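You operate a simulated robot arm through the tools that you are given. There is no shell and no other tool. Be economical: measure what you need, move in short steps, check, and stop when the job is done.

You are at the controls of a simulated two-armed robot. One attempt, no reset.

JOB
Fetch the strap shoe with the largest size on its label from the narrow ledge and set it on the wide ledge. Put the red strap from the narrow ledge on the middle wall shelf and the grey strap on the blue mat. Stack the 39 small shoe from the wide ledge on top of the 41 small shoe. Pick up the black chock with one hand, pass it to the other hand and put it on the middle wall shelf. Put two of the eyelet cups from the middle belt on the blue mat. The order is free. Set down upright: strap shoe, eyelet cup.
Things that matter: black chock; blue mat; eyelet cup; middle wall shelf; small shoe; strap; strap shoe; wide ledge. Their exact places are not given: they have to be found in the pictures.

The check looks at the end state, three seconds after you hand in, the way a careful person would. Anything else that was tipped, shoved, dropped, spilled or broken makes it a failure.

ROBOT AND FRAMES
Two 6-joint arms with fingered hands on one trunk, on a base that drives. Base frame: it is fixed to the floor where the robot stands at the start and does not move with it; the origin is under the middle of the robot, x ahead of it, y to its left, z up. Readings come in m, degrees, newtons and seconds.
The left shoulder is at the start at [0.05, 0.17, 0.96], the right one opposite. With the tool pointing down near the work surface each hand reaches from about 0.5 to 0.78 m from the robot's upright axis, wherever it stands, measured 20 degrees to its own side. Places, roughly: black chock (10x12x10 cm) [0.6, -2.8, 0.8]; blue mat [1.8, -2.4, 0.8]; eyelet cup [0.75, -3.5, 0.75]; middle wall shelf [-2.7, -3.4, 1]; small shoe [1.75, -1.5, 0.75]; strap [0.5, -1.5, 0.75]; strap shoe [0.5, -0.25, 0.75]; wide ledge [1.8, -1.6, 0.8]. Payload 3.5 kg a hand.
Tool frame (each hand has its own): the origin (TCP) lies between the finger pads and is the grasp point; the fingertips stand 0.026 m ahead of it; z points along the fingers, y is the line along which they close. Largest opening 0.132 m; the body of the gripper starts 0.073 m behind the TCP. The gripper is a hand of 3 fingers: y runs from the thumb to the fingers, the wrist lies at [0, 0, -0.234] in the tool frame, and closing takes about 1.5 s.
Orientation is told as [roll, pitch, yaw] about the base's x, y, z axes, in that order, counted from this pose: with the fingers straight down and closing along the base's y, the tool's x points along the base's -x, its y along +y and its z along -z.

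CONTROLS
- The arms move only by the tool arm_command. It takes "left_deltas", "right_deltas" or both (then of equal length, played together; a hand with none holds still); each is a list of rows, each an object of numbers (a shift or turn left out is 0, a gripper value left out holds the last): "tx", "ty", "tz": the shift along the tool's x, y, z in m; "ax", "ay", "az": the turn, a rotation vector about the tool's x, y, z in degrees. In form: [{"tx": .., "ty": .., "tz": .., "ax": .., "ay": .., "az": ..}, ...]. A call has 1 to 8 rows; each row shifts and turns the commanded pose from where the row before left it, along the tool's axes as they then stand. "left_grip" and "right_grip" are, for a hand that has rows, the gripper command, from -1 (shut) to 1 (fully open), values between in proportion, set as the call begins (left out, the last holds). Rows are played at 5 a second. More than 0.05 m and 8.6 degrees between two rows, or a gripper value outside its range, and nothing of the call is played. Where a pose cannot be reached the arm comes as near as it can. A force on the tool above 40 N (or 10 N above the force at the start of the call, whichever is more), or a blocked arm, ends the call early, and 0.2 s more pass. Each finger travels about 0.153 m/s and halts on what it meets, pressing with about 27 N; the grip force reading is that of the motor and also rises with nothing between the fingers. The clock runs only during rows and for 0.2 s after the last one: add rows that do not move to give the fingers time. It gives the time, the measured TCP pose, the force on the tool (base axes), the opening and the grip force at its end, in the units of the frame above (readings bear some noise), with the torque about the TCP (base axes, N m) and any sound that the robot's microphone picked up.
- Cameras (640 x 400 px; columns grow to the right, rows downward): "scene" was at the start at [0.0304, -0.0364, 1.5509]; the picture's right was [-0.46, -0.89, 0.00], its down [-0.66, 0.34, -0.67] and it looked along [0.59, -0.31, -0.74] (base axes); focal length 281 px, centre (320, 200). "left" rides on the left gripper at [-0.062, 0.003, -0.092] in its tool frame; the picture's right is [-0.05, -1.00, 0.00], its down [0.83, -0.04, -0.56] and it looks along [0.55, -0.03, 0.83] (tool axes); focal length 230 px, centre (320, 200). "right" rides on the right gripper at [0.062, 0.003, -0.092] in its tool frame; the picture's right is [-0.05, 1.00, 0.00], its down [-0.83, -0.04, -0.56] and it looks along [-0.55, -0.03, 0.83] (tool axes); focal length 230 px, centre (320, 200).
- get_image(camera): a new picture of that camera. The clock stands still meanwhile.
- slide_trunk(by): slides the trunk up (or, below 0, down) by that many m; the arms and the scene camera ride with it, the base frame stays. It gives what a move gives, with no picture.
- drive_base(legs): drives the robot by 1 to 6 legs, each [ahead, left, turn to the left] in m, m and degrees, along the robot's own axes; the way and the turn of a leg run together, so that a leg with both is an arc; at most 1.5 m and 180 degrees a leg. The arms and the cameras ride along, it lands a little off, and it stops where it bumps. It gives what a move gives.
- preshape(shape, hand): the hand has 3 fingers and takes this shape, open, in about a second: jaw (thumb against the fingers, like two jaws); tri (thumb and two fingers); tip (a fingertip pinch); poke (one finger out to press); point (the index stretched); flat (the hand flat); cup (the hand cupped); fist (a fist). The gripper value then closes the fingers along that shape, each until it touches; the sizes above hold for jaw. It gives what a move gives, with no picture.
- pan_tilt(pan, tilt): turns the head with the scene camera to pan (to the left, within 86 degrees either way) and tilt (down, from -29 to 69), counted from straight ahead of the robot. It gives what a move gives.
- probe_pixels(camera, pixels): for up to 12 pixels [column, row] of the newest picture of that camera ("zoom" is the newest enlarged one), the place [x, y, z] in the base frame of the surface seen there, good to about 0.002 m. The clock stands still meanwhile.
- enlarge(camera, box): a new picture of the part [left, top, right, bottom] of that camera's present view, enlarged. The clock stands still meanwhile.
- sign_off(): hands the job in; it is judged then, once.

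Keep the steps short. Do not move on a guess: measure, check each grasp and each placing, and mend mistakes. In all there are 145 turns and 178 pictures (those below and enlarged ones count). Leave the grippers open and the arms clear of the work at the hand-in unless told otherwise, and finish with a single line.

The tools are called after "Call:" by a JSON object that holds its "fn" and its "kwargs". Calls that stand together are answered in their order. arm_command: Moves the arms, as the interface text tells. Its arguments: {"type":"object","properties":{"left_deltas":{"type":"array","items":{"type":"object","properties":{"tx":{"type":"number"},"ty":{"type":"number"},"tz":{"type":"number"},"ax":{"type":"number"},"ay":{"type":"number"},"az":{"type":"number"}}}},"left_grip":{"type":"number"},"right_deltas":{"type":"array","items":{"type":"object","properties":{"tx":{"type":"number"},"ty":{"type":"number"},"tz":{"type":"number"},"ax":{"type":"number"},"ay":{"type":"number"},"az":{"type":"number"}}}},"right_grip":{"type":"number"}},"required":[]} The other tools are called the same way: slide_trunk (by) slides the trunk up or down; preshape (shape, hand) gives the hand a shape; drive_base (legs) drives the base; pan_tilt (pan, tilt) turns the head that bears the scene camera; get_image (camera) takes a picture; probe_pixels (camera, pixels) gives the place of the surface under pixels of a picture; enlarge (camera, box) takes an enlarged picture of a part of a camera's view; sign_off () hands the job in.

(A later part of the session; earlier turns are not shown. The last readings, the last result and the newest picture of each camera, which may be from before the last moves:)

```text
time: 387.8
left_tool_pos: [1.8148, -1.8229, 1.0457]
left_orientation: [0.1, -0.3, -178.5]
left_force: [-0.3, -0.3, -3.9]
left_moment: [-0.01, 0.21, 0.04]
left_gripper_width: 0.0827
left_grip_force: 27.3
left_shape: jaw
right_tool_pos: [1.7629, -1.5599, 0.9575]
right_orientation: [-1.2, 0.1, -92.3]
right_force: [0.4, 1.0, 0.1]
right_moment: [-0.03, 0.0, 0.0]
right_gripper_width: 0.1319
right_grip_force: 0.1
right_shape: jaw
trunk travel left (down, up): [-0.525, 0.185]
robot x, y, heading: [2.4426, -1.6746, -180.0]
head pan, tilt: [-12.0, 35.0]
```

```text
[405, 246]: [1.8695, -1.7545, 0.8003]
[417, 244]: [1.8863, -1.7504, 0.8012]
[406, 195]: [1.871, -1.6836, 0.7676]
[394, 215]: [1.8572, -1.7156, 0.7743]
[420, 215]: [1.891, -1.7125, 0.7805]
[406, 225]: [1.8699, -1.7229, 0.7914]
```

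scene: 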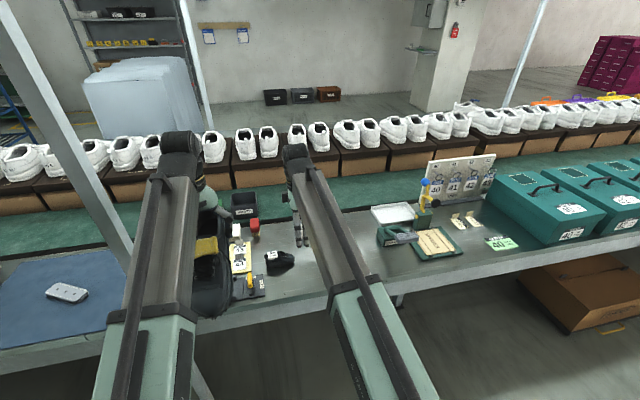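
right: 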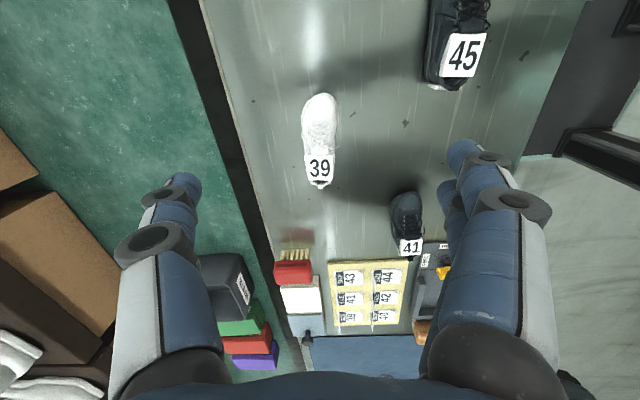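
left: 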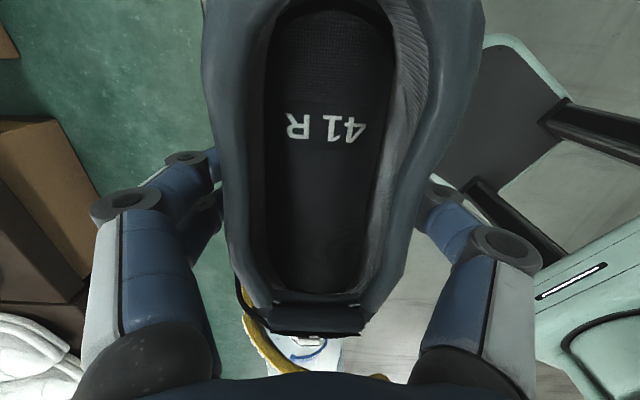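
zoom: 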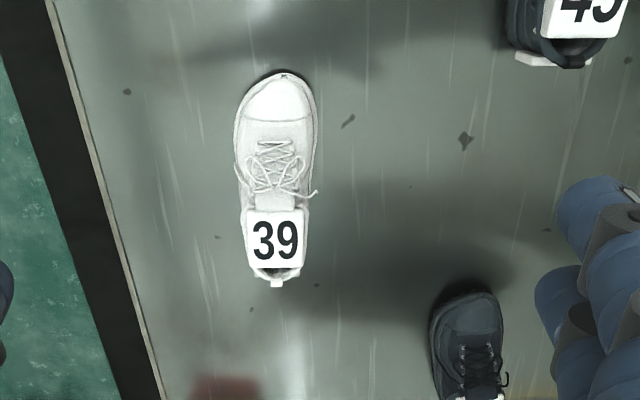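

39: toe y -1.538, heel -1.640, width ~0.042, axis along y. I go to (1.757,-1.602) and down to z 0.785.

Call:
{"fn": "arm_command", "kwargs": {"right_deltas": [{"tx": -0.042, "ty": -0.004}, {"tz": 0.045}, {"tz": 0.045}, {"tz": 0.045}, {"tz": 0.025}, {"tz": 0.0125}]}}

Call:
{"fn": "get_image", "kwargs": {"camera": "right"}}

```text
time: 389.2
left_tool_pos: [1.8155, -1.8236, 1.0447]
left_orientation: [0.2, -0.3, -178.6]
left_force: [1.0, 0.3, -4.6]
left_moment: [-0.01, 0.2, -0.01]
left_gripper_width: 0.083
left_grip_force: 26.8
left_shape: jaw
right_tool_pos: [1.7531, -1.6035, 0.7813]
right_orientation: [-1.3, 0.3, -92.3]
right_force: [0.1, -0.4, 0.5]
right_moment: [0.0, 0.01, -0.01]
right_gripper_width: 0.1318
right_grip_force: 0.1
right_shape: jaw
trunk travel left (down, up): [-0.525, 0.185]
robot x, y, heading: [2.442, -1.6705, -179.7]
head pan, tilt: [-12.0, 35.0]
```

```text
70 pictures are left
```

right: 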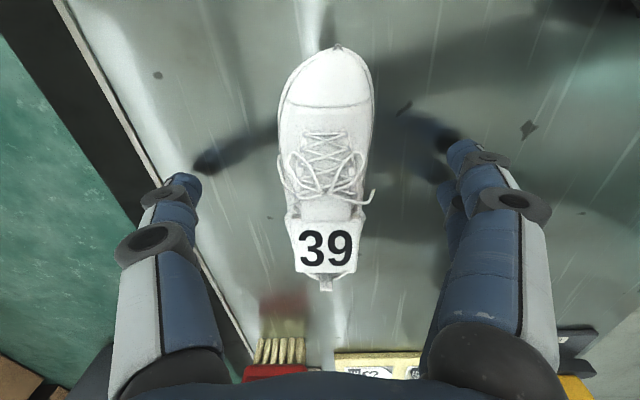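

Well placed. I close gently and lift.

Call:
{"fn": "arm_command", "kwargs": {"right_deltas": [{"tz": -0.003}, {}, {}, {}, {}, {}, {}, {}], "right_grip": -1}}

Call:
{"fn": "arm_command", "kwargs": {"right_deltas": [{"tz": -0.02}, {"tz": -0.04}, {"tz": -0.04}, {"tz": -0.02}]}}

Call:
{"fn": "get_image", "kwargs": {"camera": "right"}}

```text
time: 391.0
left_tool_pos: [1.8158, -1.8232, 1.0452]
left_orientation: [0.1, -0.3, -178.6]
left_force: [-0.3, 0.1, -4.2]
left_moment: [0.0, 0.19, 0.02]
left_gripper_width: 0.083
left_grip_force: 27.4
left_shape: jaw
right_tool_pos: [1.7538, -1.6024, 0.7858]
right_orientation: [-1.1, 0.3, -92.3]
right_force: [0.4, 0.1, 0.4]
right_moment: [-0.05, 0.04, 0.0]
right_gripper_width: 0.037
right_grip_force: 27.4
right_shape: jaw
trunk travel left (down, up): [-0.525, 0.185]
robot x, y, heading: [2.4429, -1.6762, -179.9]
head pan, tilt: [-12.0, 35.0]
```

```text
time: 392.0
left_tool_pos: [1.8163, -1.823, 1.0459]
left_orientation: [0.1, -0.3, -178.6]
left_force: [-0.5, -0.6, -3.9]
left_moment: [0.0, 0.18, -0.03]
left_gripper_width: 0.0827
left_grip_force: 27.4
left_shape: jaw
right_tool_pos: [1.7568, -1.6023, 0.9071]
right_orientation: [-1.2, 0.4, -92.3]
right_force: [-0.5, -0.9, -1.3]
right_moment: [0.01, 0.0, 0.01]
right_gripper_width: 0.0369
right_grip_force: 27.4
right_shape: jaw
trunk travel left (down, up): [-0.525, 0.185]
robot x, y, heading: [2.4402, -1.672, -180.2]
head pan, tilt: [-12.0, 35.0]
```

```text
69 pictures are left
```

right: 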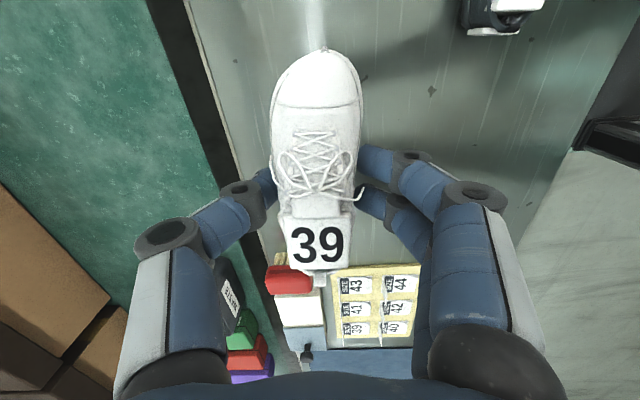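

Held level. The left hand with the big shoe is too near the target, so I shift it 0.15 m left first, then move 39 above 41.

Call:
{"fn": "arm_command", "kwargs": {"left_deltas": [{"ty": 0.04}, {"ty": 0.04}, {"ty": 0.04}, {"ty": 0.03}]}}

Call:
{"fn": "arm_command", "kwargs": {"right_deltas": [{"tx": -0.0385, "ty": 0.03}, {"tx": -0.0385, "ty": 0.03}, {"tx": -0.0385, "ty": 0.03}, {"tx": -0.0345, "ty": 0.0255}]}}

Call:
{"fn": "get_image", "kwargs": {"camera": "right"}}

Call:
{"fn": "get_image", "kwargs": {"camera": "scene"}}

```text
time: 393.0
left_tool_pos: [1.8212, -1.9757, 1.0469]
left_orientation: [0.1, -0.2, -178.5]
left_force: [-0.7, -0.3, -3.5]
left_moment: [-0.03, 0.2, 0.03]
left_gripper_width: 0.0825
left_grip_force: 26.9
left_shape: jaw
right_tool_pos: [1.7566, -1.6042, 0.9072]
right_orientation: [-1.2, 0.3, -92.3]
right_force: [-0.2, 0.5, -0.8]
right_moment: [0.02, -0.02, -0.01]
right_gripper_width: 0.0368
right_grip_force: 26.7
right_shape: jaw
trunk travel left (down, up): [-0.525, 0.185]
robot x, y, heading: [2.4417, -1.672, -180.1]
head pan, tilt: [-12.0, 35.0]
```

```text
time: 394.0
left_tool_pos: [1.8203, -1.9743, 1.047]
left_orientation: [0.2, -0.4, -178.5]
left_force: [-0.4, 0.0, -5.0]
left_moment: [0.0, 0.18, 0.01]
left_gripper_width: 0.0829
left_grip_force: 26.7
left_shape: jaw
right_tool_pos: [1.8647, -1.7565, 0.9029]
right_orientation: [-1.2, 0.3, -92.3]
right_force: [-0.2, 1.1, -0.9]
right_moment: [0.0, 0.02, 0.02]
right_gripper_width: 0.0368
right_grip_force: 27.4
right_shape: jaw
trunk travel left (down, up): [-0.525, 0.185]
robot x, y, heading: [2.4432, -1.6746, -179.9]
head pan, tilt: [-12.0, 35.0]
```

```text
68 pictures are left
```

right: 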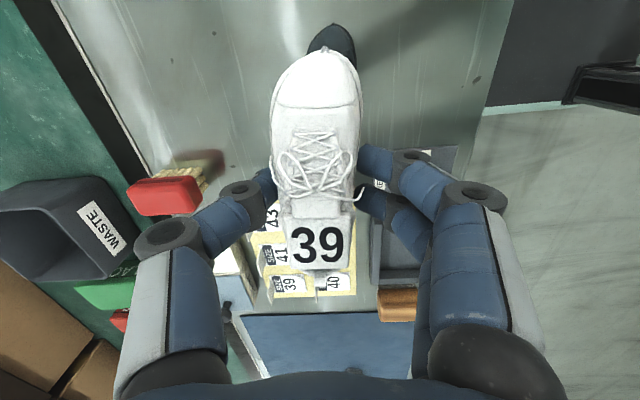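

```text
67 pictures are left
```

scene: 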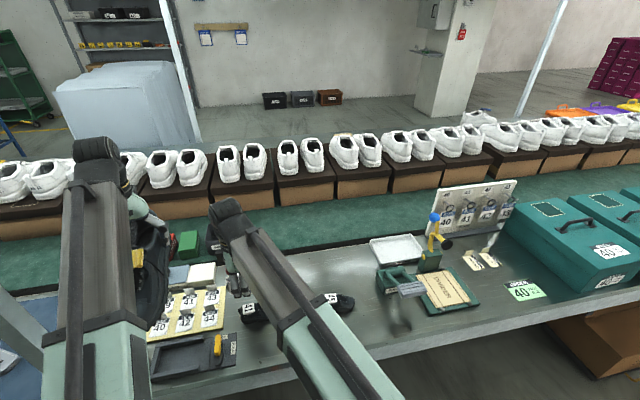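

I trim x by 13 mm and check the toe of 41 that is visible at (332,40).

Call:
{"fn": "arm_command", "kwargs": {"right_deltas": [{"ty": 0.013}, {"tz": 0.03}, {"tz": 0.02}]}}

Call:
{"fn": "get_image", "kwargs": {"camera": "right"}}

Call:
{"fn": "enlarge", "kwargs": {"camera": "scene", "box": [180, 240, 360, 360]}}

```text
time: 394.8
left_tool_pos: [1.8199, -1.9744, 1.0469]
left_orientation: [0.2, -0.3, -178.5]
left_force: [0.1, 0.3, -3.9]
left_moment: [-0.01, 0.16, -0.04]
left_gripper_width: 0.0829
left_grip_force: 27.0
left_shape: jaw
right_tool_pos: [1.8784, -1.7577, 0.8528]
right_orientation: [-1.1, 0.3, -92.4]
right_force: [0.4, 0.4, -0.7]
right_moment: [-0.01, 0.0, -0.03]
right_gripper_width: 0.0367
right_grip_force: 27.3
right_shape: jaw
trunk travel left (down, up): [-0.525, 0.185]
robot x, y, heading: [2.438, -1.6741, -180.0]
head pan, tilt: [-12.0, 35.0]
```

```text
66 pictures are left
```

right: 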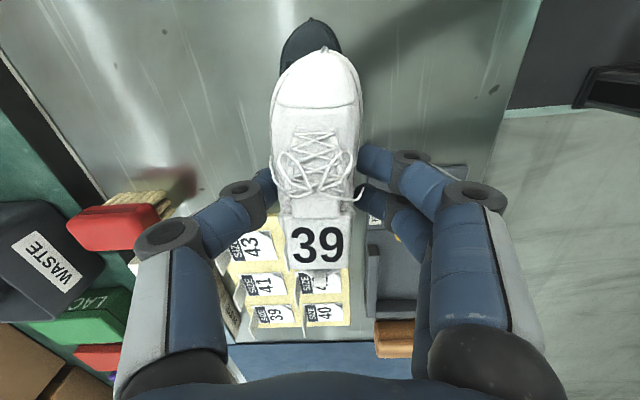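

```text
3.33 times, centred on (270, 300) of scene
```

zoom: 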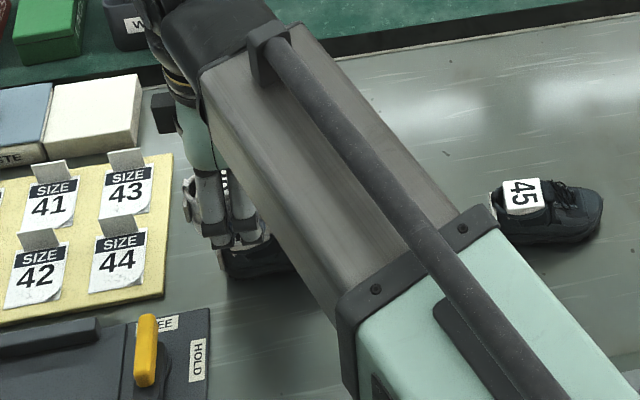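

Aligned. I lower in small steps to contact.

Call:
{"fn": "arm_command", "kwargs": {"right_deltas": [{"tz": 0.008}, {"tz": 0.004}, {}]}}

Call:
{"fn": "arm_command", "kwargs": {"right_deltas": [{"tz": 0.002}, {"tz": 0.002}, {}]}}

```text
time: 395.6
left_tool_pos: [1.8207, -1.9738, 1.0475]
left_orientation: [0.0, -0.2, -178.6]
left_force: [-0.6, 0.2, -4.1]
left_moment: [0.01, 0.16, -0.02]
left_gripper_width: 0.0828
left_grip_force: 26.4
left_shape: jaw
right_tool_pos: [1.8793, -1.7555, 0.8413]
right_orientation: [-1.2, 0.3, -92.3]
right_force: [-0.1, 0.1, -1.1]
right_moment: [0.03, 0.01, 0.0]
right_gripper_width: 0.0369
right_grip_force: 26.8
right_shape: jaw
trunk travel left (down, up): [-0.525, 0.185]
robot x, y, heading: [2.4389, -1.6747, -179.8]
head pan, tilt: [-12.0, 35.0]
```

```text
time: 396.4
left_tool_pos: [1.8214, -1.9748, 1.0473]
left_orientation: [0.1, -0.4, -178.6]
left_force: [-0.3, -0.1, -3.4]
left_moment: [-0.01, 0.2, -0.03]
left_gripper_width: 0.0827
left_grip_force: 26.8
left_shape: jaw
right_tool_pos: [1.878, -1.7577, 0.8361]
right_orientation: [-1.2, 0.3, -92.4]
right_force: [0.3, 1.2, 2.8]
right_moment: [-0.01, -0.02, 0.0]
right_gripper_width: 0.0367
right_grip_force: 26.7
right_shape: jaw
trunk travel left (down, up): [-0.525, 0.185]
robot x, y, heading: [2.439, -1.6709, -179.7]
head pan, tilt: [-12.0, 35.0]
```

Contact at 0.836 as expected. I open slightly first.

Call:
{"fn": "arm_command", "kwargs": {"right_deltas": [{}, {}, {}, {}], "right_grip": -0.2}}

Call:
{"fn": "get_image", "kwargs": {"camera": "right"}}

```text
time: 397.4
left_tool_pos: [1.8198, -1.9748, 1.0462]
left_orientation: [0.1, -0.3, -178.6]
left_force: [-0.5, 0.3, -3.4]
left_moment: [0.01, 0.18, -0.02]
left_gripper_width: 0.0829
left_grip_force: 27.1
left_shape: jaw
right_tool_pos: [1.8778, -1.7573, 0.8364]
right_orientation: [-1.3, 0.3, -92.3]
right_force: [-0.1, 0.4, 0.5]
right_moment: [0.0, 0.01, 0.0]
right_gripper_width: 0.0523
right_grip_force: 0.0
right_shape: jaw
trunk travel left (down, up): [-0.525, 0.185]
robot x, y, heading: [2.4427, -1.6732, -179.8]
head pan, tilt: [-12.0, 35.0]
```

```text
64 pictures are left
```

right: 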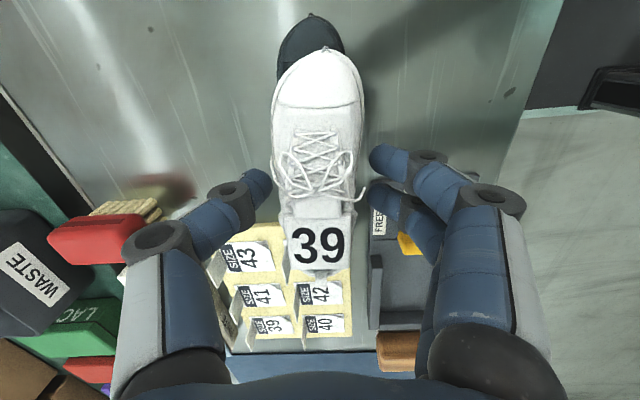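

It stays put, level. I open a bit more and rise.

Call:
{"fn": "arm_command", "kwargs": {"right_deltas": [{}, {}, {"tz": -0.02}, {"tz": -0.04}, {"tz": -0.045}, {"tz": -0.045}], "right_grip": 0.15}}

Call:
{"fn": "get_image", "kwargs": {"camera": "right"}}

```text
time: 398.8
left_tool_pos: [1.8211, -1.9741, 1.0469]
left_orientation: [0.1, -0.3, -178.6]
left_force: [-0.1, -0.9, -4.0]
left_moment: [0.0, 0.15, -0.02]
left_gripper_width: 0.0828
left_grip_force: 27.0
left_shape: jaw
right_tool_pos: [1.8813, -1.7566, 0.9889]
right_orientation: [-1.2, 0.3, -92.3]
right_force: [0.9, -0.7, 0.4]
right_moment: [0.0, -0.02, 0.0]
right_gripper_width: 0.0753
right_grip_force: 0.0
right_shape: jaw
trunk travel left (down, up): [-0.525, 0.185]
robot x, y, heading: [2.4429, -1.6734, -180.1]
head pan, tilt: [-12.0, 35.0]
```

```text
63 pictures are left
```

right: 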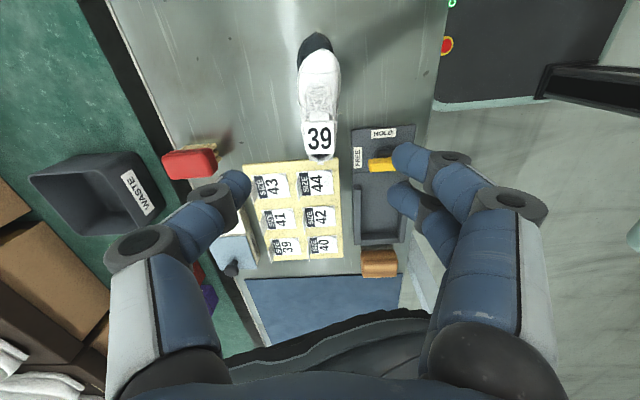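

Stacked neatly. I move the right hand away to view the free ledge area.

Call:
{"fn": "arm_command", "kwargs": {"right_deltas": [{"tx": 0.04, "ty": 0.025}, {"az": 8, "tx": 0.04, "ty": 0.02}, {"az": 8, "tx": 0.04, "ty": 0.02}, {"az": 8, "tx": 0.04}, {"az": 8, "tx": 0.04}, {"az": 8, "tx": 0.03}, {"az": 8}, {"az": 8}], "right_grip": 1}}

Call:
{"fn": "pan_tilt", "kwargs": {"pan": 0, "tilt": 52}}

Call:
{"fn": "get_image", "kwargs": {"camera": "scene"}}

```text
time: 400.6
left_tool_pos: [1.8212, -1.9743, 1.0466]
left_orientation: [0.1, -0.3, -178.7]
left_force: [-0.4, 0.4, -4.8]
left_moment: [-0.01, 0.17, 0.01]
left_gripper_width: 0.0828
left_grip_force: 26.8
left_shape: jaw
right_tool_pos: [2.0026, -1.5455, 0.9874]
right_orientation: [-1.0, -0.8, -148.4]
right_force: [-0.4, 0.0, -0.8]
right_moment: [0.01, 0.01, 0.03]
right_gripper_width: 0.132
right_grip_force: 0.0
right_shape: jaw
trunk travel left (down, up): [-0.525, 0.185]
robot x, y, heading: [2.4411, -1.675, -180.1]
head pan, tilt: [-12.0, 35.0]
```

```text
time: 401.4
left_tool_pos: [1.8206, -1.9741, 1.0476]
left_orientation: [0.1, -0.3, -178.6]
left_force: [-0.3, 0.1, -4.7]
left_moment: [0.02, 0.16, -0.03]
left_gripper_width: 0.0827
left_grip_force: 26.3
left_shape: jaw
right_tool_pos: [2.0025, -1.5435, 0.9871]
right_orientation: [-1.1, -0.7, -148.2]
right_force: [-0.1, 0.3, 1.7]
right_moment: [-0.02, -0.03, -0.01]
right_gripper_width: 0.132
right_grip_force: 0.0
right_shape: jaw
trunk travel left (down, up): [-0.525, 0.185]
robot x, y, heading: [2.4411, -1.6738, -180.1]
head pan, tilt: [0.0, 52.0]
```

```text
62 pictures are left
```

scene: 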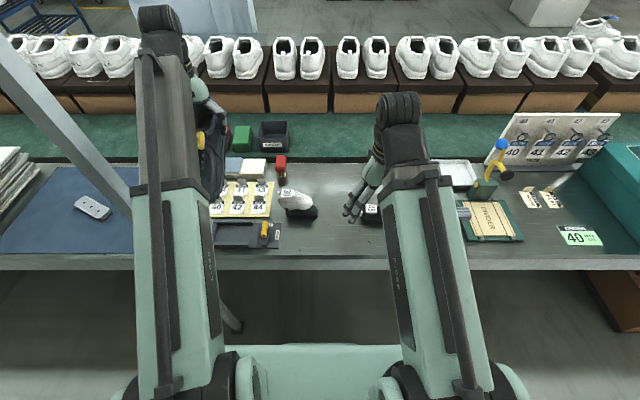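

Call:
{"fn": "probe_pixels", "kwargs": {"camera": "scene", "pixels": [[316, 212], [364, 212], [330, 162], [290, 175], [340, 250], [440, 178], [365, 170], [305, 195], [375, 228], [330, 258], [284, 160], [281, 190]]}}

Call:
{"fn": "enlarge", "kwargs": {"camera": "scene", "box": [220, 140, 420, 265]}}

```text
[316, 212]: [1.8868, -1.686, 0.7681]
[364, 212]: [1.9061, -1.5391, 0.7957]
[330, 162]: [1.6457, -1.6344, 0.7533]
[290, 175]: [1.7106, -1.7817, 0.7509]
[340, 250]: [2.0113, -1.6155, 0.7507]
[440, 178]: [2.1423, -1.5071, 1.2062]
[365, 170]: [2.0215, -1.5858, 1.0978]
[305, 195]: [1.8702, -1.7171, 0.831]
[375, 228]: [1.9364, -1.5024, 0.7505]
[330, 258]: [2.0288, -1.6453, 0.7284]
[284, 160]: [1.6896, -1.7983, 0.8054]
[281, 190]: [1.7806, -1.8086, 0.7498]
```

```text
3.20 times, centred on (320, 202) of scene
```

zoom: 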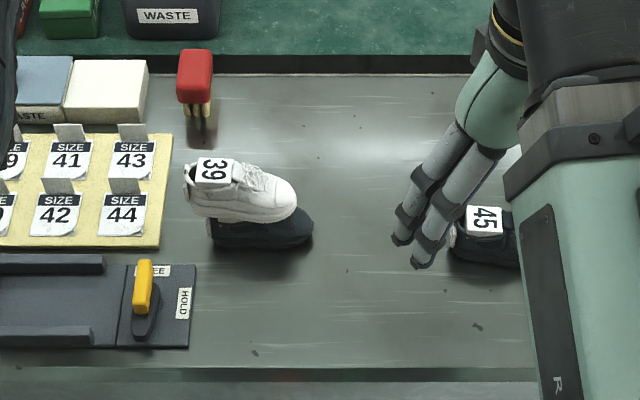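

Free area behind: x 1.60–1.83, y -1.76…-1.40. I'll lay the shoe there along y (x≈1.71). I turn the base 30° right and rotate the left hand so the shoe lies along y.

Call:
{"fn": "drive_base", "kwargs": {"legs": [[0, 0, -30], [0.0, 0.06, 0]]}}

Call:
{"fn": "arm_command", "kwargs": {"left_deltas": [{"az": 8}, {"az": 8}, {"az": 8}, {"az": 8}, {"az": 8}, {"az": 8}, {"az": 8}, {"az": 5}]}}

Call:
{"fn": "get_image", "kwargs": {"camera": "scene"}}

```text
time: 403.8
left_tool_pos: [1.7235, -1.6813, 1.0463]
left_orientation: [0.1, -0.3, 151.7]
left_force: [0.2, 0.1, -4.5]
left_moment: [0.1, 0.13, -0.02]
left_gripper_width: 0.0827
left_grip_force: 26.9
left_shape: jaw
right_tool_pos: [2.0935, -1.397, 0.9867]
right_orientation: [-1.0, -0.8, -178.0]
right_force: [-0.4, -0.4, -0.5]
right_moment: [0.04, -0.01, -0.02]
right_gripper_width: 0.1319
right_grip_force: 0.1
right_shape: jaw
trunk travel left (down, up): [-0.525, 0.185]
robot x, y, heading: [2.412, -1.724, 150.4]
head pan, tilt: [0.0, 52.0]
```

```text
time: 405.6
left_tool_pos: [1.7241, -1.6817, 1.0463]
left_orientation: [0.3, -0.1, 90.7]
left_force: [0.3, -0.3, -4.1]
left_moment: [0.14, 0.03, -0.01]
left_gripper_width: 0.0828
left_grip_force: 26.6
left_shape: jaw
right_tool_pos: [2.0939, -1.3975, 0.9874]
right_orientation: [-1.0, -0.8, -178.0]
right_force: [0.2, -0.3, 0.1]
right_moment: [-0.01, -0.02, -0.01]
right_gripper_width: 0.1321
right_grip_force: 0.1
right_shape: jaw
trunk travel left (down, up): [-0.525, 0.185]
robot x, y, heading: [2.4118, -1.7282, 150.3]
head pan, tilt: [0.0, 52.0]
```

```text
60 pictures are left
```

scene: 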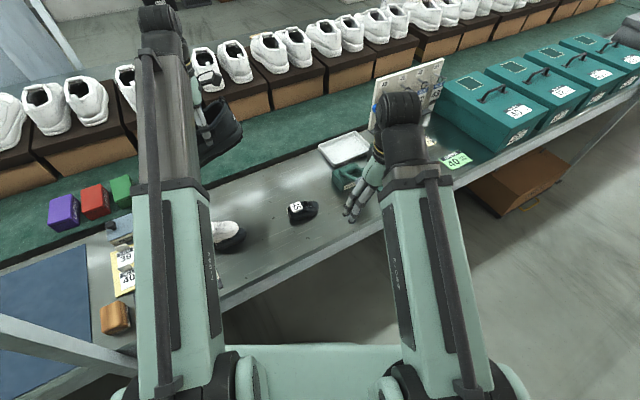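

I move over the spot and descend partway.

Call:
{"fn": "arm_command", "kwargs": {"left_deltas": [{"tx": -0.038, "ty": 0.002}, {"tx": -0.038, "ty": 0.002}, {"tx": -0.038, "ty": 0.003}, {"tx": -0.038, "ty": 0.002}, {"tz": 0.045}, {"tz": 0.045}, {"tz": 0.045}, {"tz": 0.03}]}}

Call:
{"fn": "get_image", "kwargs": {"camera": "left"}}

Call:
{"fn": "get_image", "kwargs": {"camera": "scene"}}

```text
time: 407.4
left_tool_pos: [1.7123, -1.5295, 0.8818]
left_orientation: [0.3, -0.1, 90.6]
left_force: [-0.3, 0.4, -3.7]
left_moment: [0.14, 0.03, -0.02]
left_gripper_width: 0.0826
left_grip_force: 26.9
left_shape: jaw
right_tool_pos: [2.0931, -1.3979, 0.9858]
right_orientation: [-0.8, -0.9, -178.0]
right_force: [-0.1, 0.1, -0.7]
right_moment: [0.03, 0.0, 0.0]
right_gripper_width: 0.132
right_grip_force: 0.0
right_shape: jaw
trunk travel left (down, up): [-0.525, 0.185]
robot x, y, heading: [2.409, -1.7274, 150.5]
head pan, tilt: [0.0, 52.0]
```

```text
59 pictures are left
```

left: 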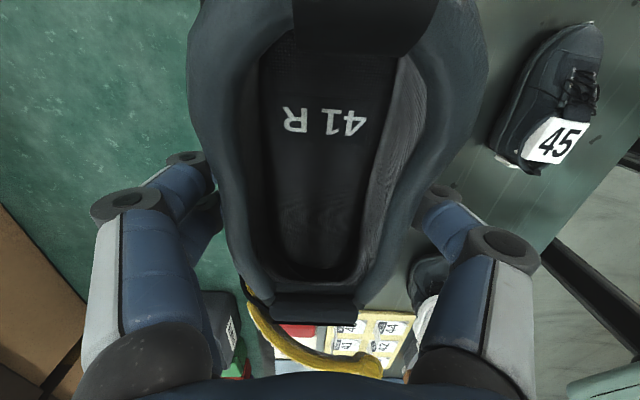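

```text
58 pictures are left
```

scene: 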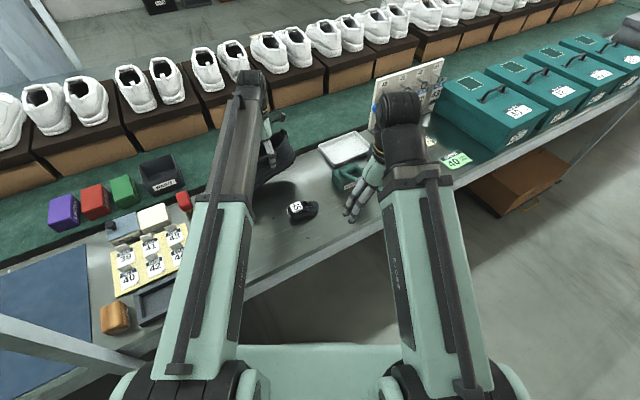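

I check where the ledge's back edge lies relative to the shoe and clearances.

Call:
{"fn": "probe_pixels", "kwargs": {"camera": "left", "pixels": [[180, 60], [470, 130], [190, 150], [230, 240], [450, 160], [425, 300], [495, 150], [240, 290]]}}

Call:
{"fn": "probe_pixels", "kwargs": {"camera": "scene", "pixels": [[295, 170], [305, 158], [270, 185], [290, 178], [185, 205], [315, 178]]}}

```text
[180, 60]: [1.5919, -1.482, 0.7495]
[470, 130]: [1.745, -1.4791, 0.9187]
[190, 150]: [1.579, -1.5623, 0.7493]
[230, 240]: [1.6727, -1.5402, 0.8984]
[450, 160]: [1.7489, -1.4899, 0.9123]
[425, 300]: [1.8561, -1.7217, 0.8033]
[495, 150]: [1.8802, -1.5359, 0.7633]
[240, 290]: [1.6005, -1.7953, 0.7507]
```

```text
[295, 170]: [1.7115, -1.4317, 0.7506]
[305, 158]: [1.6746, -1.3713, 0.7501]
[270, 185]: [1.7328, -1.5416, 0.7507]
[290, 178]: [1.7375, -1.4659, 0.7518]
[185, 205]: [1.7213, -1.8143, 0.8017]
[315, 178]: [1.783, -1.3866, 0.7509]
```

I shift 15 mm toward the front for margin and lower to contact.

Call:
{"fn": "arm_command", "kwargs": {"left_deltas": [{"ty": -0.015}, {"tz": 0.025}, {"tz": 0.015}, {}]}}

Call:
{"fn": "arm_command", "kwargs": {"left_deltas": [{"tz": 0.006}, {"tz": 0.005}, {"tz": 0.004}, {}]}}

Call:
{"fn": "get_image", "kwargs": {"camera": "left"}}

```text
time: 408.4
left_tool_pos: [1.7277, -1.5267, 0.8431]
left_orientation: [0.3, 0.0, 90.7]
left_force: [1.2, 2.5, -0.5]
left_moment: [-0.06, -0.03, 0.0]
left_gripper_width: 0.0825
left_grip_force: 27.0
left_shape: jaw
right_tool_pos: [2.0945, -1.3967, 0.9864]
right_orientation: [-0.9, -0.8, -178.0]
right_force: [0.5, 0.4, -0.2]
right_moment: [0.01, -0.02, 0.01]
right_gripper_width: 0.1319
right_grip_force: 0.1
right_shape: jaw
trunk travel left (down, up): [-0.525, 0.185]
robot x, y, heading: [2.4109, -1.7238, 150.3]
head pan, tilt: [0.0, 52.0]
```

```text
time: 409.4
left_tool_pos: [1.7259, -1.5257, 0.8264]
left_orientation: [0.5, 0.0, 90.7]
left_force: [-0.6, 2.2, 2.7]
left_moment: [-0.25, -0.03, -0.01]
left_gripper_width: 0.0824
left_grip_force: 26.8
left_shape: jaw
right_tool_pos: [2.0952, -1.3978, 0.9855]
right_orientation: [-0.9, -0.9, -178.0]
right_force: [-0.2, 0.4, -0.1]
right_moment: [0.01, 0.03, 0.03]
right_gripper_width: 0.1321
right_grip_force: 0.1
right_shape: jaw
trunk travel left (down, up): [-0.525, 0.185]
robot x, y, heading: [2.4087, -1.727, 150.5]
head pan, tilt: [0.0, 52.0]
```

```text
57 pictures are left
```

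left: 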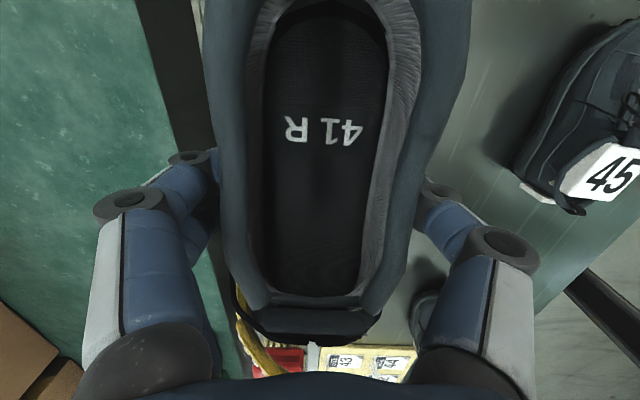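

Shoe is flat on the ledge. I press 2 mm more, then release and rise.

Call:
{"fn": "arm_command", "kwargs": {"left_deltas": [{"tz": 0.002}, {}]}}

Call:
{"fn": "arm_command", "kwargs": {"left_deltas": [{}, {}, {}, {"tz": -0.02}, {"tz": -0.04}, {"tz": -0.045}, {"tz": -0.045}, {"tz": -0.04}], "left_grip": 0.75}}

Call:
{"fn": "get_image", "kwargs": {"camera": "left"}}

Call:
{"fn": "get_image", "kwargs": {"camera": "scene"}}

```text
time: 410.0
left_tool_pos: [1.7257, -1.528, 0.826]
left_orientation: [0.3, -0.1, 90.7]
left_force: [0.3, 3.3, 1.9]
left_moment: [-0.29, -0.02, -0.02]
left_gripper_width: 0.0824
left_grip_force: 26.9
left_shape: jaw
right_tool_pos: [2.0941, -1.3967, 0.9866]
right_orientation: [-1.0, -0.9, -178.1]
right_force: [0.1, 0.3, 1.2]
right_moment: [-0.01, 0.03, 0.0]
right_gripper_width: 0.1321
right_grip_force: 0.0
right_shape: jaw
trunk travel left (down, up): [-0.525, 0.185]
robot x, y, heading: [2.408, -1.7257, 150.3]
head pan, tilt: [0.0, 52.0]
```

```text
time: 411.8
left_tool_pos: [1.7266, -1.5266, 1.013]
left_orientation: [0.5, -0.2, 90.8]
left_force: [-0.5, -0.2, -1.0]
left_moment: [0.0, -0.04, 0.0]
left_gripper_width: 0.1153
left_grip_force: 0.1
left_shape: jaw
right_tool_pos: [2.0952, -1.3974, 0.9864]
right_orientation: [-1.0, -1.0, -178.0]
right_force: [-0.1, 0.1, 0.2]
right_moment: [-0.01, 0.01, -0.03]
right_gripper_width: 0.1319
right_grip_force: 0.1
right_shape: jaw
trunk travel left (down, up): [-0.525, 0.185]
robot x, y, heading: [2.4076, -1.725, 150.3]
head pan, tilt: [0.0, 52.0]
```

```text
56 pictures are left
```

left: 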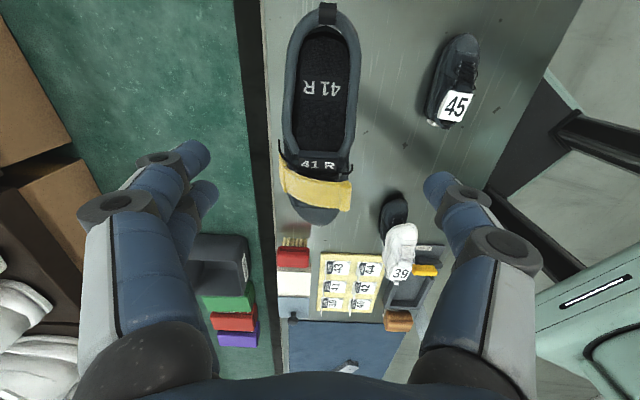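

```text
55 pictures are left
```

scene: 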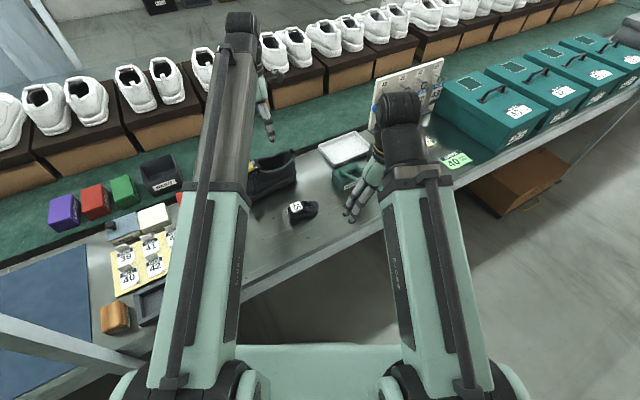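

The shoe stands upright on the wide ledge; stack and other items are intact. Now the eyelet cups: back off, bring both hands to a neutral yaw, and drive round the left end again.

Call:
{"fn": "drive_base", "kwargs": {"legs": [[-0.4, 0, 0], [0, 0, -60]]}}

Call:
{"fn": "arm_command", "kwargs": {"left_deltas": [{"az": -8}, {"az": -8}, {"az": -8}, {"az": -8}, {"az": -8}, {"az": -8}, {"az": -8}, {"az": -4, "ty": 0.04}], "right_deltas": [{"az": 8}, {"az": 8}, {"az": 8}, {"az": 8}, {}, {}, {}, {"ty": -0.03}], "left_grip": 1}}

Call:
{"fn": "drive_base", "kwargs": {"legs": [[0, 0.15, 0], [1.5, 0, 0], [1.5, 0, 0], [1.5, 0, 0]]}}

```text
time: 416.9
left_tool_pos: [2.5854, -1.2306, 1.0123]
left_orientation: [0.3, -0.1, 31.0]
left_force: [0.3, -0.4, -0.5]
left_moment: [0.03, -0.05, -0.01]
left_gripper_width: 0.1153
left_grip_force: 0.2
left_shape: jaw
right_tool_pos: [2.8813, -1.4841, 0.986]
right_orientation: [-0.9, -0.9, 122.3]
right_force: [-0.3, -0.3, 0.8]
right_moment: [0.02, 0.0, 0.04]
right_gripper_width: 0.1318
right_grip_force: 0.1
right_shape: jaw
trunk travel left (down, up): [-0.525, 0.185]
robot x, y, heading: [2.7599, -1.9218, 90.9]
head pan, tilt: [0.0, 52.0]
```

```text
time: 418.7
left_tool_pos: [2.5436, -1.2302, 1.013]
left_orientation: [0.1, -0.4, 91.1]
left_force: [-0.6, -0.1, 0.2]
left_moment: [0.0, -0.02, -0.03]
left_gripper_width: 0.132
left_grip_force: 0.1
left_shape: jaw
right_tool_pos: [2.9112, -1.4824, 0.986]
right_orientation: [-0.4, -1.1, 90.3]
right_force: [-0.3, -0.3, 0.4]
right_moment: [0.0, -0.01, 0.03]
right_gripper_width: 0.1319
right_grip_force: 0.0
right_shape: jaw
trunk travel left (down, up): [-0.525, 0.185]
robot x, y, heading: [2.7581, -1.9255, 90.8]
head pan, tilt: [0.0, 52.0]
```

```text
time: 440.9
left_tool_pos: [2.2035, 3.1972, 1.0125]
left_orientation: [0.1, -0.3, 94.3]
left_force: [0.4, -0.2, 0.0]
left_moment: [0.01, -0.01, -0.02]
left_gripper_width: 0.1319
left_grip_force: 0.2
left_shape: jaw
right_tool_pos: [2.5839, 2.9664, 0.9869]
right_orientation: [-0.5, -1.0, 93.8]
right_force: [-0.7, -0.2, -0.5]
right_moment: [0.01, -0.01, -0.01]
right_gripper_width: 0.1319
right_grip_force: 0.1
right_shape: jaw
trunk travel left (down, up): [-0.525, 0.185]
robot x, y, heading: [2.4552, 2.5165, 94.3]
head pan, tilt: [0.0, 52.0]
```

Call:
{"fn": "drive_base", "kwargs": {"legs": [[1.4, -0.1, -4], [1.1, 0.3, 0], [1.5, 0, 0], [0, 0, 90], [1.5, 0, 0], [1.4, 0, 0]]}}

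```text
time: 478.0
left_tool_pos: [-1.411, 6.2989, 1.0119]
left_orientation: [0.1, -0.3, -179.5]
left_force: [0.8, 0.4, -0.3]
left_moment: [-0.02, 0.03, 0.03]
left_gripper_width: 0.1316
left_grip_force: 0.1
left_shape: jaw
right_tool_pos: [-1.1556, 6.6632, 0.9869]
right_orientation: [-0.4, -1.0, 179.8]
right_force: [0.4, -0.8, 0.2]
right_moment: [0.01, -0.02, -0.01]
right_gripper_width: 0.1319
right_grip_force: 0.1
right_shape: jaw
trunk travel left (down, up): [-0.525, 0.185]
robot x, y, heading: [-0.7154, 6.5055, -179.4]
head pan, tilt: [0.0, 52.0]
```

Call:
{"fn": "drive_base", "kwargs": {"legs": [[0, 0, 89.4], [1.5, 0, 0], [1.5, 0, 0], [1.5, 0, 0], [1.5, 0, 0], [1.5, 0, 0]]}}

```text
time: 517.1
left_tool_pos: [-0.4147, -1.6462, 1.0121]
left_orientation: [0.1, -0.3, -89.4]
left_force: [0.5, -0.4, 0.5]
left_moment: [0.01, 0.0, -0.02]
left_gripper_width: 0.1319
left_grip_force: 0.1
left_shape: jaw
right_tool_pos: [-0.7794, -1.3913, 0.9846]
right_orientation: [-0.4, -1.0, -90.0]
right_force: [0.0, -0.1, 0.4]
right_moment: [-0.01, -0.01, 0.0]
right_gripper_width: 0.132
right_grip_force: 0.1
right_shape: jaw
trunk travel left (down, up): [-0.525, 0.185]
robot x, y, heading: [-0.6204, -0.9474, -89.6]
head pan, tilt: [0.0, 52.0]
```

Call:
{"fn": "drive_base", "kwargs": {"legs": [[0, -0.6, 0], [1.5, 0, 0], [0.93, 0, 0], [0, 0, 90], [0.95, 0, 0]]}}

Call:
{"fn": "pan_tilt", "kwargs": {"pan": 0, "tilt": 38}}

Call:
{"fn": "get_image", "kwargs": {"camera": "scene"}}

```text
time: 540.4
left_tool_pos: [0.4295, -3.1319, 1.0122]
left_orientation: [0.1, -0.3, 1.1]
left_force: [-0.7, 0.9, -0.2]
left_moment: [-0.05, 0.02, 0.0]
left_gripper_width: 0.1318
left_grip_force: 0.1
left_shape: jaw
right_tool_pos: [0.1778, -3.498, 0.9873]
right_orientation: [-0.4, -1.0, 0.4]
right_force: [-0.3, -0.5, 0.0]
right_moment: [-0.01, 0.0, 0.0]
right_gripper_width: 0.1315
right_grip_force: 0.0
right_shape: jaw
trunk travel left (down, up): [-0.525, 0.185]
robot x, y, heading: [-0.261, -3.3446, 0.7]
head pan, tilt: [0.0, 52.0]
```

```text
time: 541.1
left_tool_pos: [0.4292, -3.1312, 1.0128]
left_orientation: [0.2, -0.4, 1.1]
left_force: [-0.6, 0.6, -0.7]
left_moment: [0.01, 0.02, 0.01]
left_gripper_width: 0.1319
left_grip_force: 0.0
left_shape: jaw
right_tool_pos: [0.1769, -3.4974, 0.9877]
right_orientation: [-0.5, -1.1, 0.5]
right_force: [0.5, 0.0, -0.7]
right_moment: [0.0, 0.02, -0.01]
right_gripper_width: 0.132
right_grip_force: 0.0
right_shape: jaw
trunk travel left (down, up): [-0.525, 0.185]
robot x, y, heading: [-0.261, -3.3472, 0.9]
head pan, tilt: [0.0, 38.0]
```

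```text
54 pictures are left
```

scene: 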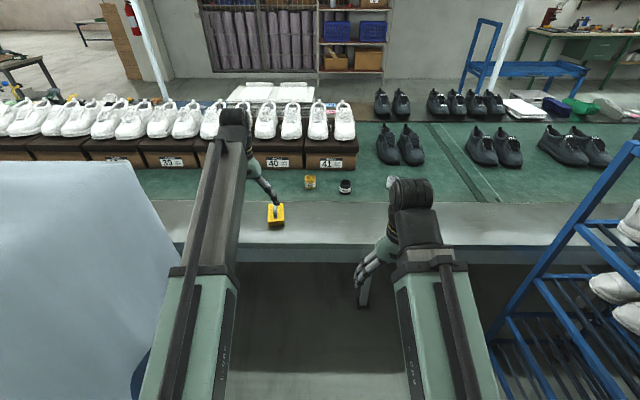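

Call:
{"fn": "enlarge", "kwargs": {"camera": "scene", "box": [260, 160, 420, 240]}}

Call:
{"fn": "probe_pixels", "kwargs": {"camera": "zoom", "pixels": [[197, 92], [197, 70], [180, 95], [218, 95], [340, 108], [340, 85], [322, 110], [358, 110], [512, 95], [510, 110]]}}

```text
4.00 times, centred on (340, 200) of scene
```

zoom: 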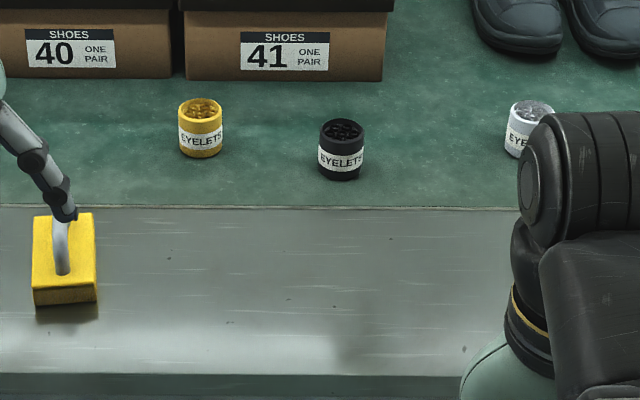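

```text
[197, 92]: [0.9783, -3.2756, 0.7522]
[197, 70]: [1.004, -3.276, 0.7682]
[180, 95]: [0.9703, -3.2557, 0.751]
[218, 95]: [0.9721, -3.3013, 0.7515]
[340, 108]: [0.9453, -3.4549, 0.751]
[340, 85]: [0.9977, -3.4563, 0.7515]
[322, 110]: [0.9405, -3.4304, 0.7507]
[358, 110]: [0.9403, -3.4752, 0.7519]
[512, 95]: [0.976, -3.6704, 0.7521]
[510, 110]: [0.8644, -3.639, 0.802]
```

The cups hold loose eyelets: keep them upright. I measure yellow and black.

Call:
{"fn": "probe_pixels", "kwargs": {"camera": "zoom", "pixels": [[182, 112], [221, 112], [200, 103], [200, 155], [200, 110], [323, 132], [363, 132], [342, 122], [340, 178], [342, 130], [520, 108], [515, 150]]}}

```text
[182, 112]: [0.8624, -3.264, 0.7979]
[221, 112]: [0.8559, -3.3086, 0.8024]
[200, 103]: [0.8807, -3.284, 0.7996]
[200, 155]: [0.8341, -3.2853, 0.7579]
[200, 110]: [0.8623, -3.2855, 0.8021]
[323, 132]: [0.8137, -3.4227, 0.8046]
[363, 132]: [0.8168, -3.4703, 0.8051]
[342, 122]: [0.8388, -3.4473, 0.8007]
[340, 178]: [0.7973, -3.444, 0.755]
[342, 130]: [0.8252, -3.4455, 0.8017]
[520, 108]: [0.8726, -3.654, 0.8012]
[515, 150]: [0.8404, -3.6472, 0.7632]
```

Yellow (0.860,-3.286), white (0.866,-3.650), both ⌀≈0.046, z 0.75–0.80. I pull the left hand back a bit and drive to (0.25,-3.5).

Call:
{"fn": "arm_command", "kwargs": {"left_deltas": [{"tx": 0.045}, {"tx": 0.045}]}}

Call:
{"fn": "drive_base", "kwargs": {"legs": [[0, -0.15, 0], [0.5, 0, 0]]}}

Call:
{"fn": "get_image", "kwargs": {"camera": "left"}}

Call:
{"fn": "get_image", "kwargs": {"camera": "right"}}

```text
time: 541.7
left_tool_pos: [0.3387, -3.132, 1.0138]
left_orientation: [0.0, -0.3, 1.1]
left_force: [0.0, 0.1, -0.7]
left_moment: [-0.01, 0.0, 0.04]
left_gripper_width: 0.1318
left_grip_force: 0.0
left_shape: jaw
right_tool_pos: [0.1763, -3.498, 0.9863]
right_orientation: [-0.4, -1.1, 0.3]
right_force: [0.1, 0.4, 0.5]
right_moment: [0.03, -0.04, 0.02]
right_gripper_width: 0.1318
right_grip_force: 0.0
right_shape: jaw
trunk travel left (down, up): [-0.525, 0.185]
robot x, y, heading: [-0.2649, -3.3438, 0.7]
head pan, tilt: [0.0, 38.0]
```

```text
time: 545.6
left_tool_pos: [0.8481, -3.2795, 1.014]
left_orientation: [0.1, -0.3, 0.8]
left_force: [0.0, -0.4, 0.1]
left_moment: [0.0, 0.0, -0.03]
left_gripper_width: 0.1318
left_grip_force: 0.0
left_shape: jaw
right_tool_pos: [0.6836, -3.6465, 0.9867]
right_orientation: [-0.5, -1.0, 0.2]
right_force: [1.3, 0.2, 0.6]
right_moment: [0.01, -0.01, 0.01]
right_gripper_width: 0.132
right_grip_force: 0.1
right_shape: jaw
trunk travel left (down, up): [-0.525, 0.185]
robot x, y, heading: [0.2444, -3.4905, 0.6]
head pan, tilt: [0.0, 38.0]
```

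```text
52 pictures are left
```

left: 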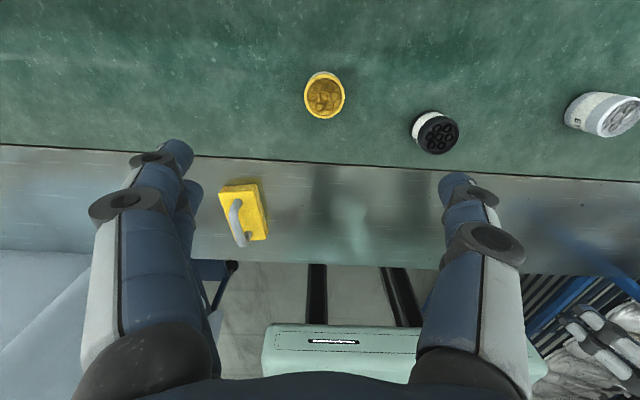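

```text
51 pictures are left
```

right: 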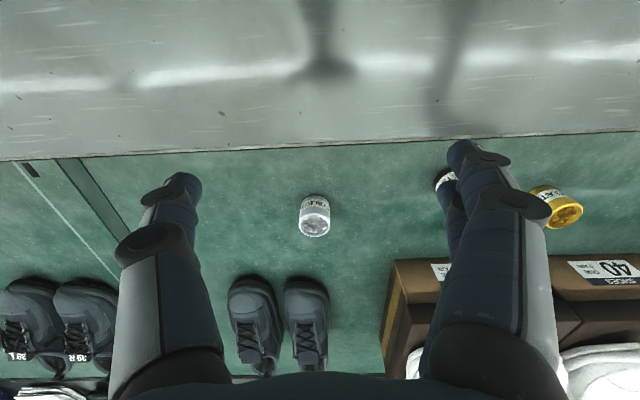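

Call:
{"fn": "probe_pixels", "kwargs": {"camera": "left", "pixels": [[307, 95], [343, 97], [325, 74], [325, 115], [325, 95]]}}

Call:
{"fn": "probe_pixels", "kwargs": {"camera": "right", "pixels": [[302, 226], [328, 228], [315, 217], [314, 234], [315, 205], [250, 320]]}}

```text
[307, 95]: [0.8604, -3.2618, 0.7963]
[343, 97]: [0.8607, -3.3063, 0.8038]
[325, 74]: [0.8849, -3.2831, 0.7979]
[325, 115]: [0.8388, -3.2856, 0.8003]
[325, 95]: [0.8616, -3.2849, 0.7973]
```

```text
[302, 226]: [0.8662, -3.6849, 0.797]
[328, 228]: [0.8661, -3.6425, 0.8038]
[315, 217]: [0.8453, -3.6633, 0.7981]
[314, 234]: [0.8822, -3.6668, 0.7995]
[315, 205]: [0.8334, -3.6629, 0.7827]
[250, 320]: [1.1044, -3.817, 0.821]
```

I move both hands over their cups and descend partway.

Call:
{"fn": "arm_command", "kwargs": {"left_deltas": [{"tx": -0.0134, "ty": -0.0055}, {}, {"tz": 0.02}, {"tz": 0.025}, {"tz": 0.04}, {"tz": 0.04}, {"tz": 0.04}], "right_deltas": [{"tx": -0.0455, "ty": -0.0043}, {"tx": -0.0455, "ty": -0.0043}, {"tx": -0.0455, "ty": -0.0043}, {"tx": -0.0455, "ty": -0.0043}, {"tz": 0.045}, {"tz": 0.045}, {"tz": 0.045}]}}

Call:
{"fn": "get_image", "kwargs": {"camera": "left"}}

Call:
{"fn": "get_image", "kwargs": {"camera": "right"}}

```text
time: 547.2
left_tool_pos: [0.8618, -3.2877, 0.8492]
left_orientation: [0.2, -0.3, 0.8]
left_force: [0.7, -0.7, 0.2]
left_moment: [-0.02, 0.03, 0.02]
left_gripper_width: 0.1319
left_grip_force: 0.1
left_shape: jaw
right_tool_pos: [0.8677, -3.6646, 0.8552]
right_orientation: [-0.4, -1.0, 0.1]
right_force: [-0.7, -0.4, 0.0]
right_moment: [-0.01, -0.01, 0.0]
right_gripper_width: 0.1318
right_grip_force: 0.1
right_shape: jaw
trunk travel left (down, up): [-0.525, 0.185]
robot x, y, heading: [0.2442, -3.4932, 0.4]
head pan, tilt: [0.0, 38.0]
```

```text
50 pictures are left
```

left: 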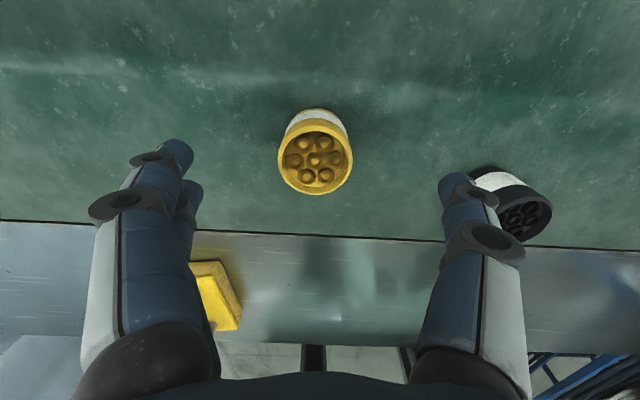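

```text
49 pictures are left
```

right: 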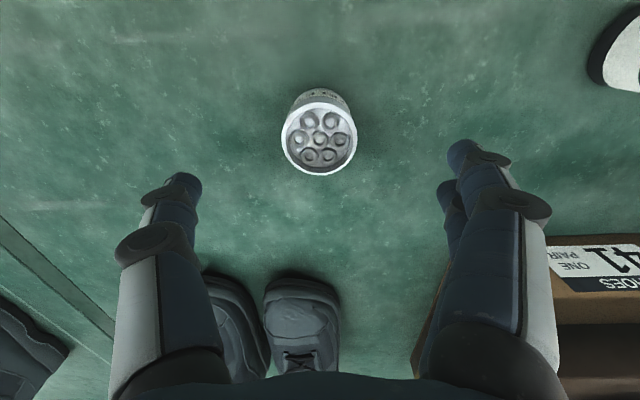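

Both well centred. I descend the rest and close.

Call:
{"fn": "arm_command", "kwargs": {"left_deltas": [{"tz": 0.03}, {"tz": 0.025}, {"tz": 0.009}], "right_deltas": [{"tz": 0.03}, {"tz": 0.03}, {"tz": 0.01}]}}

Call:
{"fn": "arm_command", "kwargs": {"left_deltas": [{}, {}, {}, {}, {}, {}, {}], "right_deltas": [{}, {}, {}, {}, {}, {}, {}], "left_grip": -1, "right_grip": -1}}

Call:
{"fn": "get_image", "kwargs": {"camera": "left"}}

Call:
{"fn": "get_image", "kwargs": {"camera": "right"}}

```text
time: 548.0
left_tool_pos: [0.8638, -3.2866, 0.7841]
left_orientation: [0.1, -0.4, 0.8]
left_force: [-0.3, 0.4, -0.2]
left_moment: [0.02, 0.0, -0.01]
left_gripper_width: 0.1318
left_grip_force: 0.1
left_shape: jaw
right_tool_pos: [0.8694, -3.6646, 0.7858]
right_orientation: [-0.4, -1.1, 0.1]
right_force: [-0.2, -0.8, 0.4]
right_moment: [0.0, 0.01, -0.04]
right_gripper_width: 0.1319
right_grip_force: 0.0
right_shape: jaw
trunk travel left (down, up): [-0.525, 0.185]
robot x, y, heading: [0.241, -3.4881, 0.6]
head pan, tilt: [0.0, 38.0]
```

```text
time: 549.6
left_tool_pos: [0.8628, -3.2869, 0.784]
left_orientation: [0.1, -0.5, 0.8]
left_force: [-0.4, 0.6, -0.2]
left_moment: [-0.03, -0.01, -0.02]
left_gripper_width: 0.0399
left_grip_force: 26.8
left_shape: jaw
right_tool_pos: [0.8691, -3.6633, 0.7855]
right_orientation: [-0.4, -1.0, 0.2]
right_force: [-0.4, 0.1, 0.1]
right_moment: [0.0, 0.01, 0.02]
right_gripper_width: 0.0376
right_grip_force: 27.1
right_shape: jaw
trunk travel left (down, up): [-0.525, 0.185]
robot x, y, heading: [0.2428, -3.4894, 0.5]
head pan, tilt: [0.0, 38.0]
```

```text
48 pictures are left
```

left: 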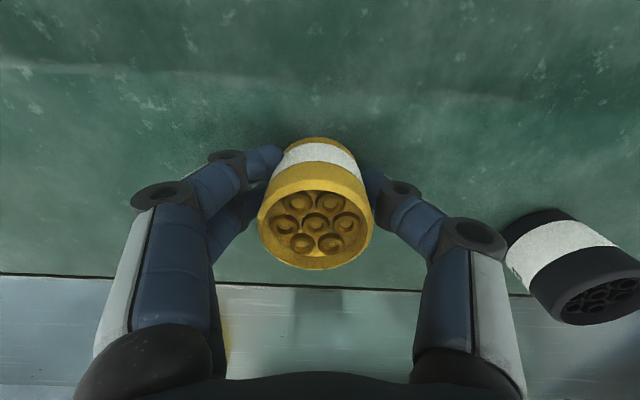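

```text
47 pictures are left
```

right: 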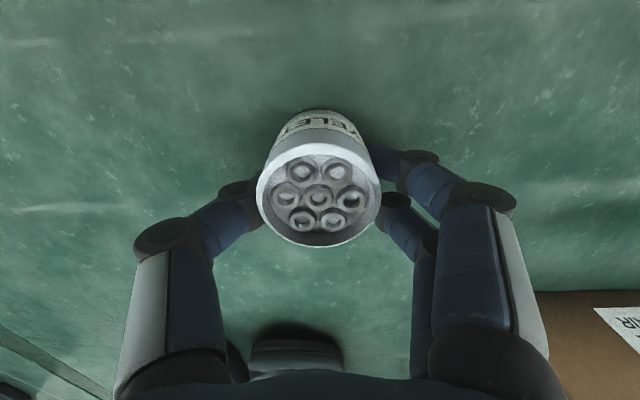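

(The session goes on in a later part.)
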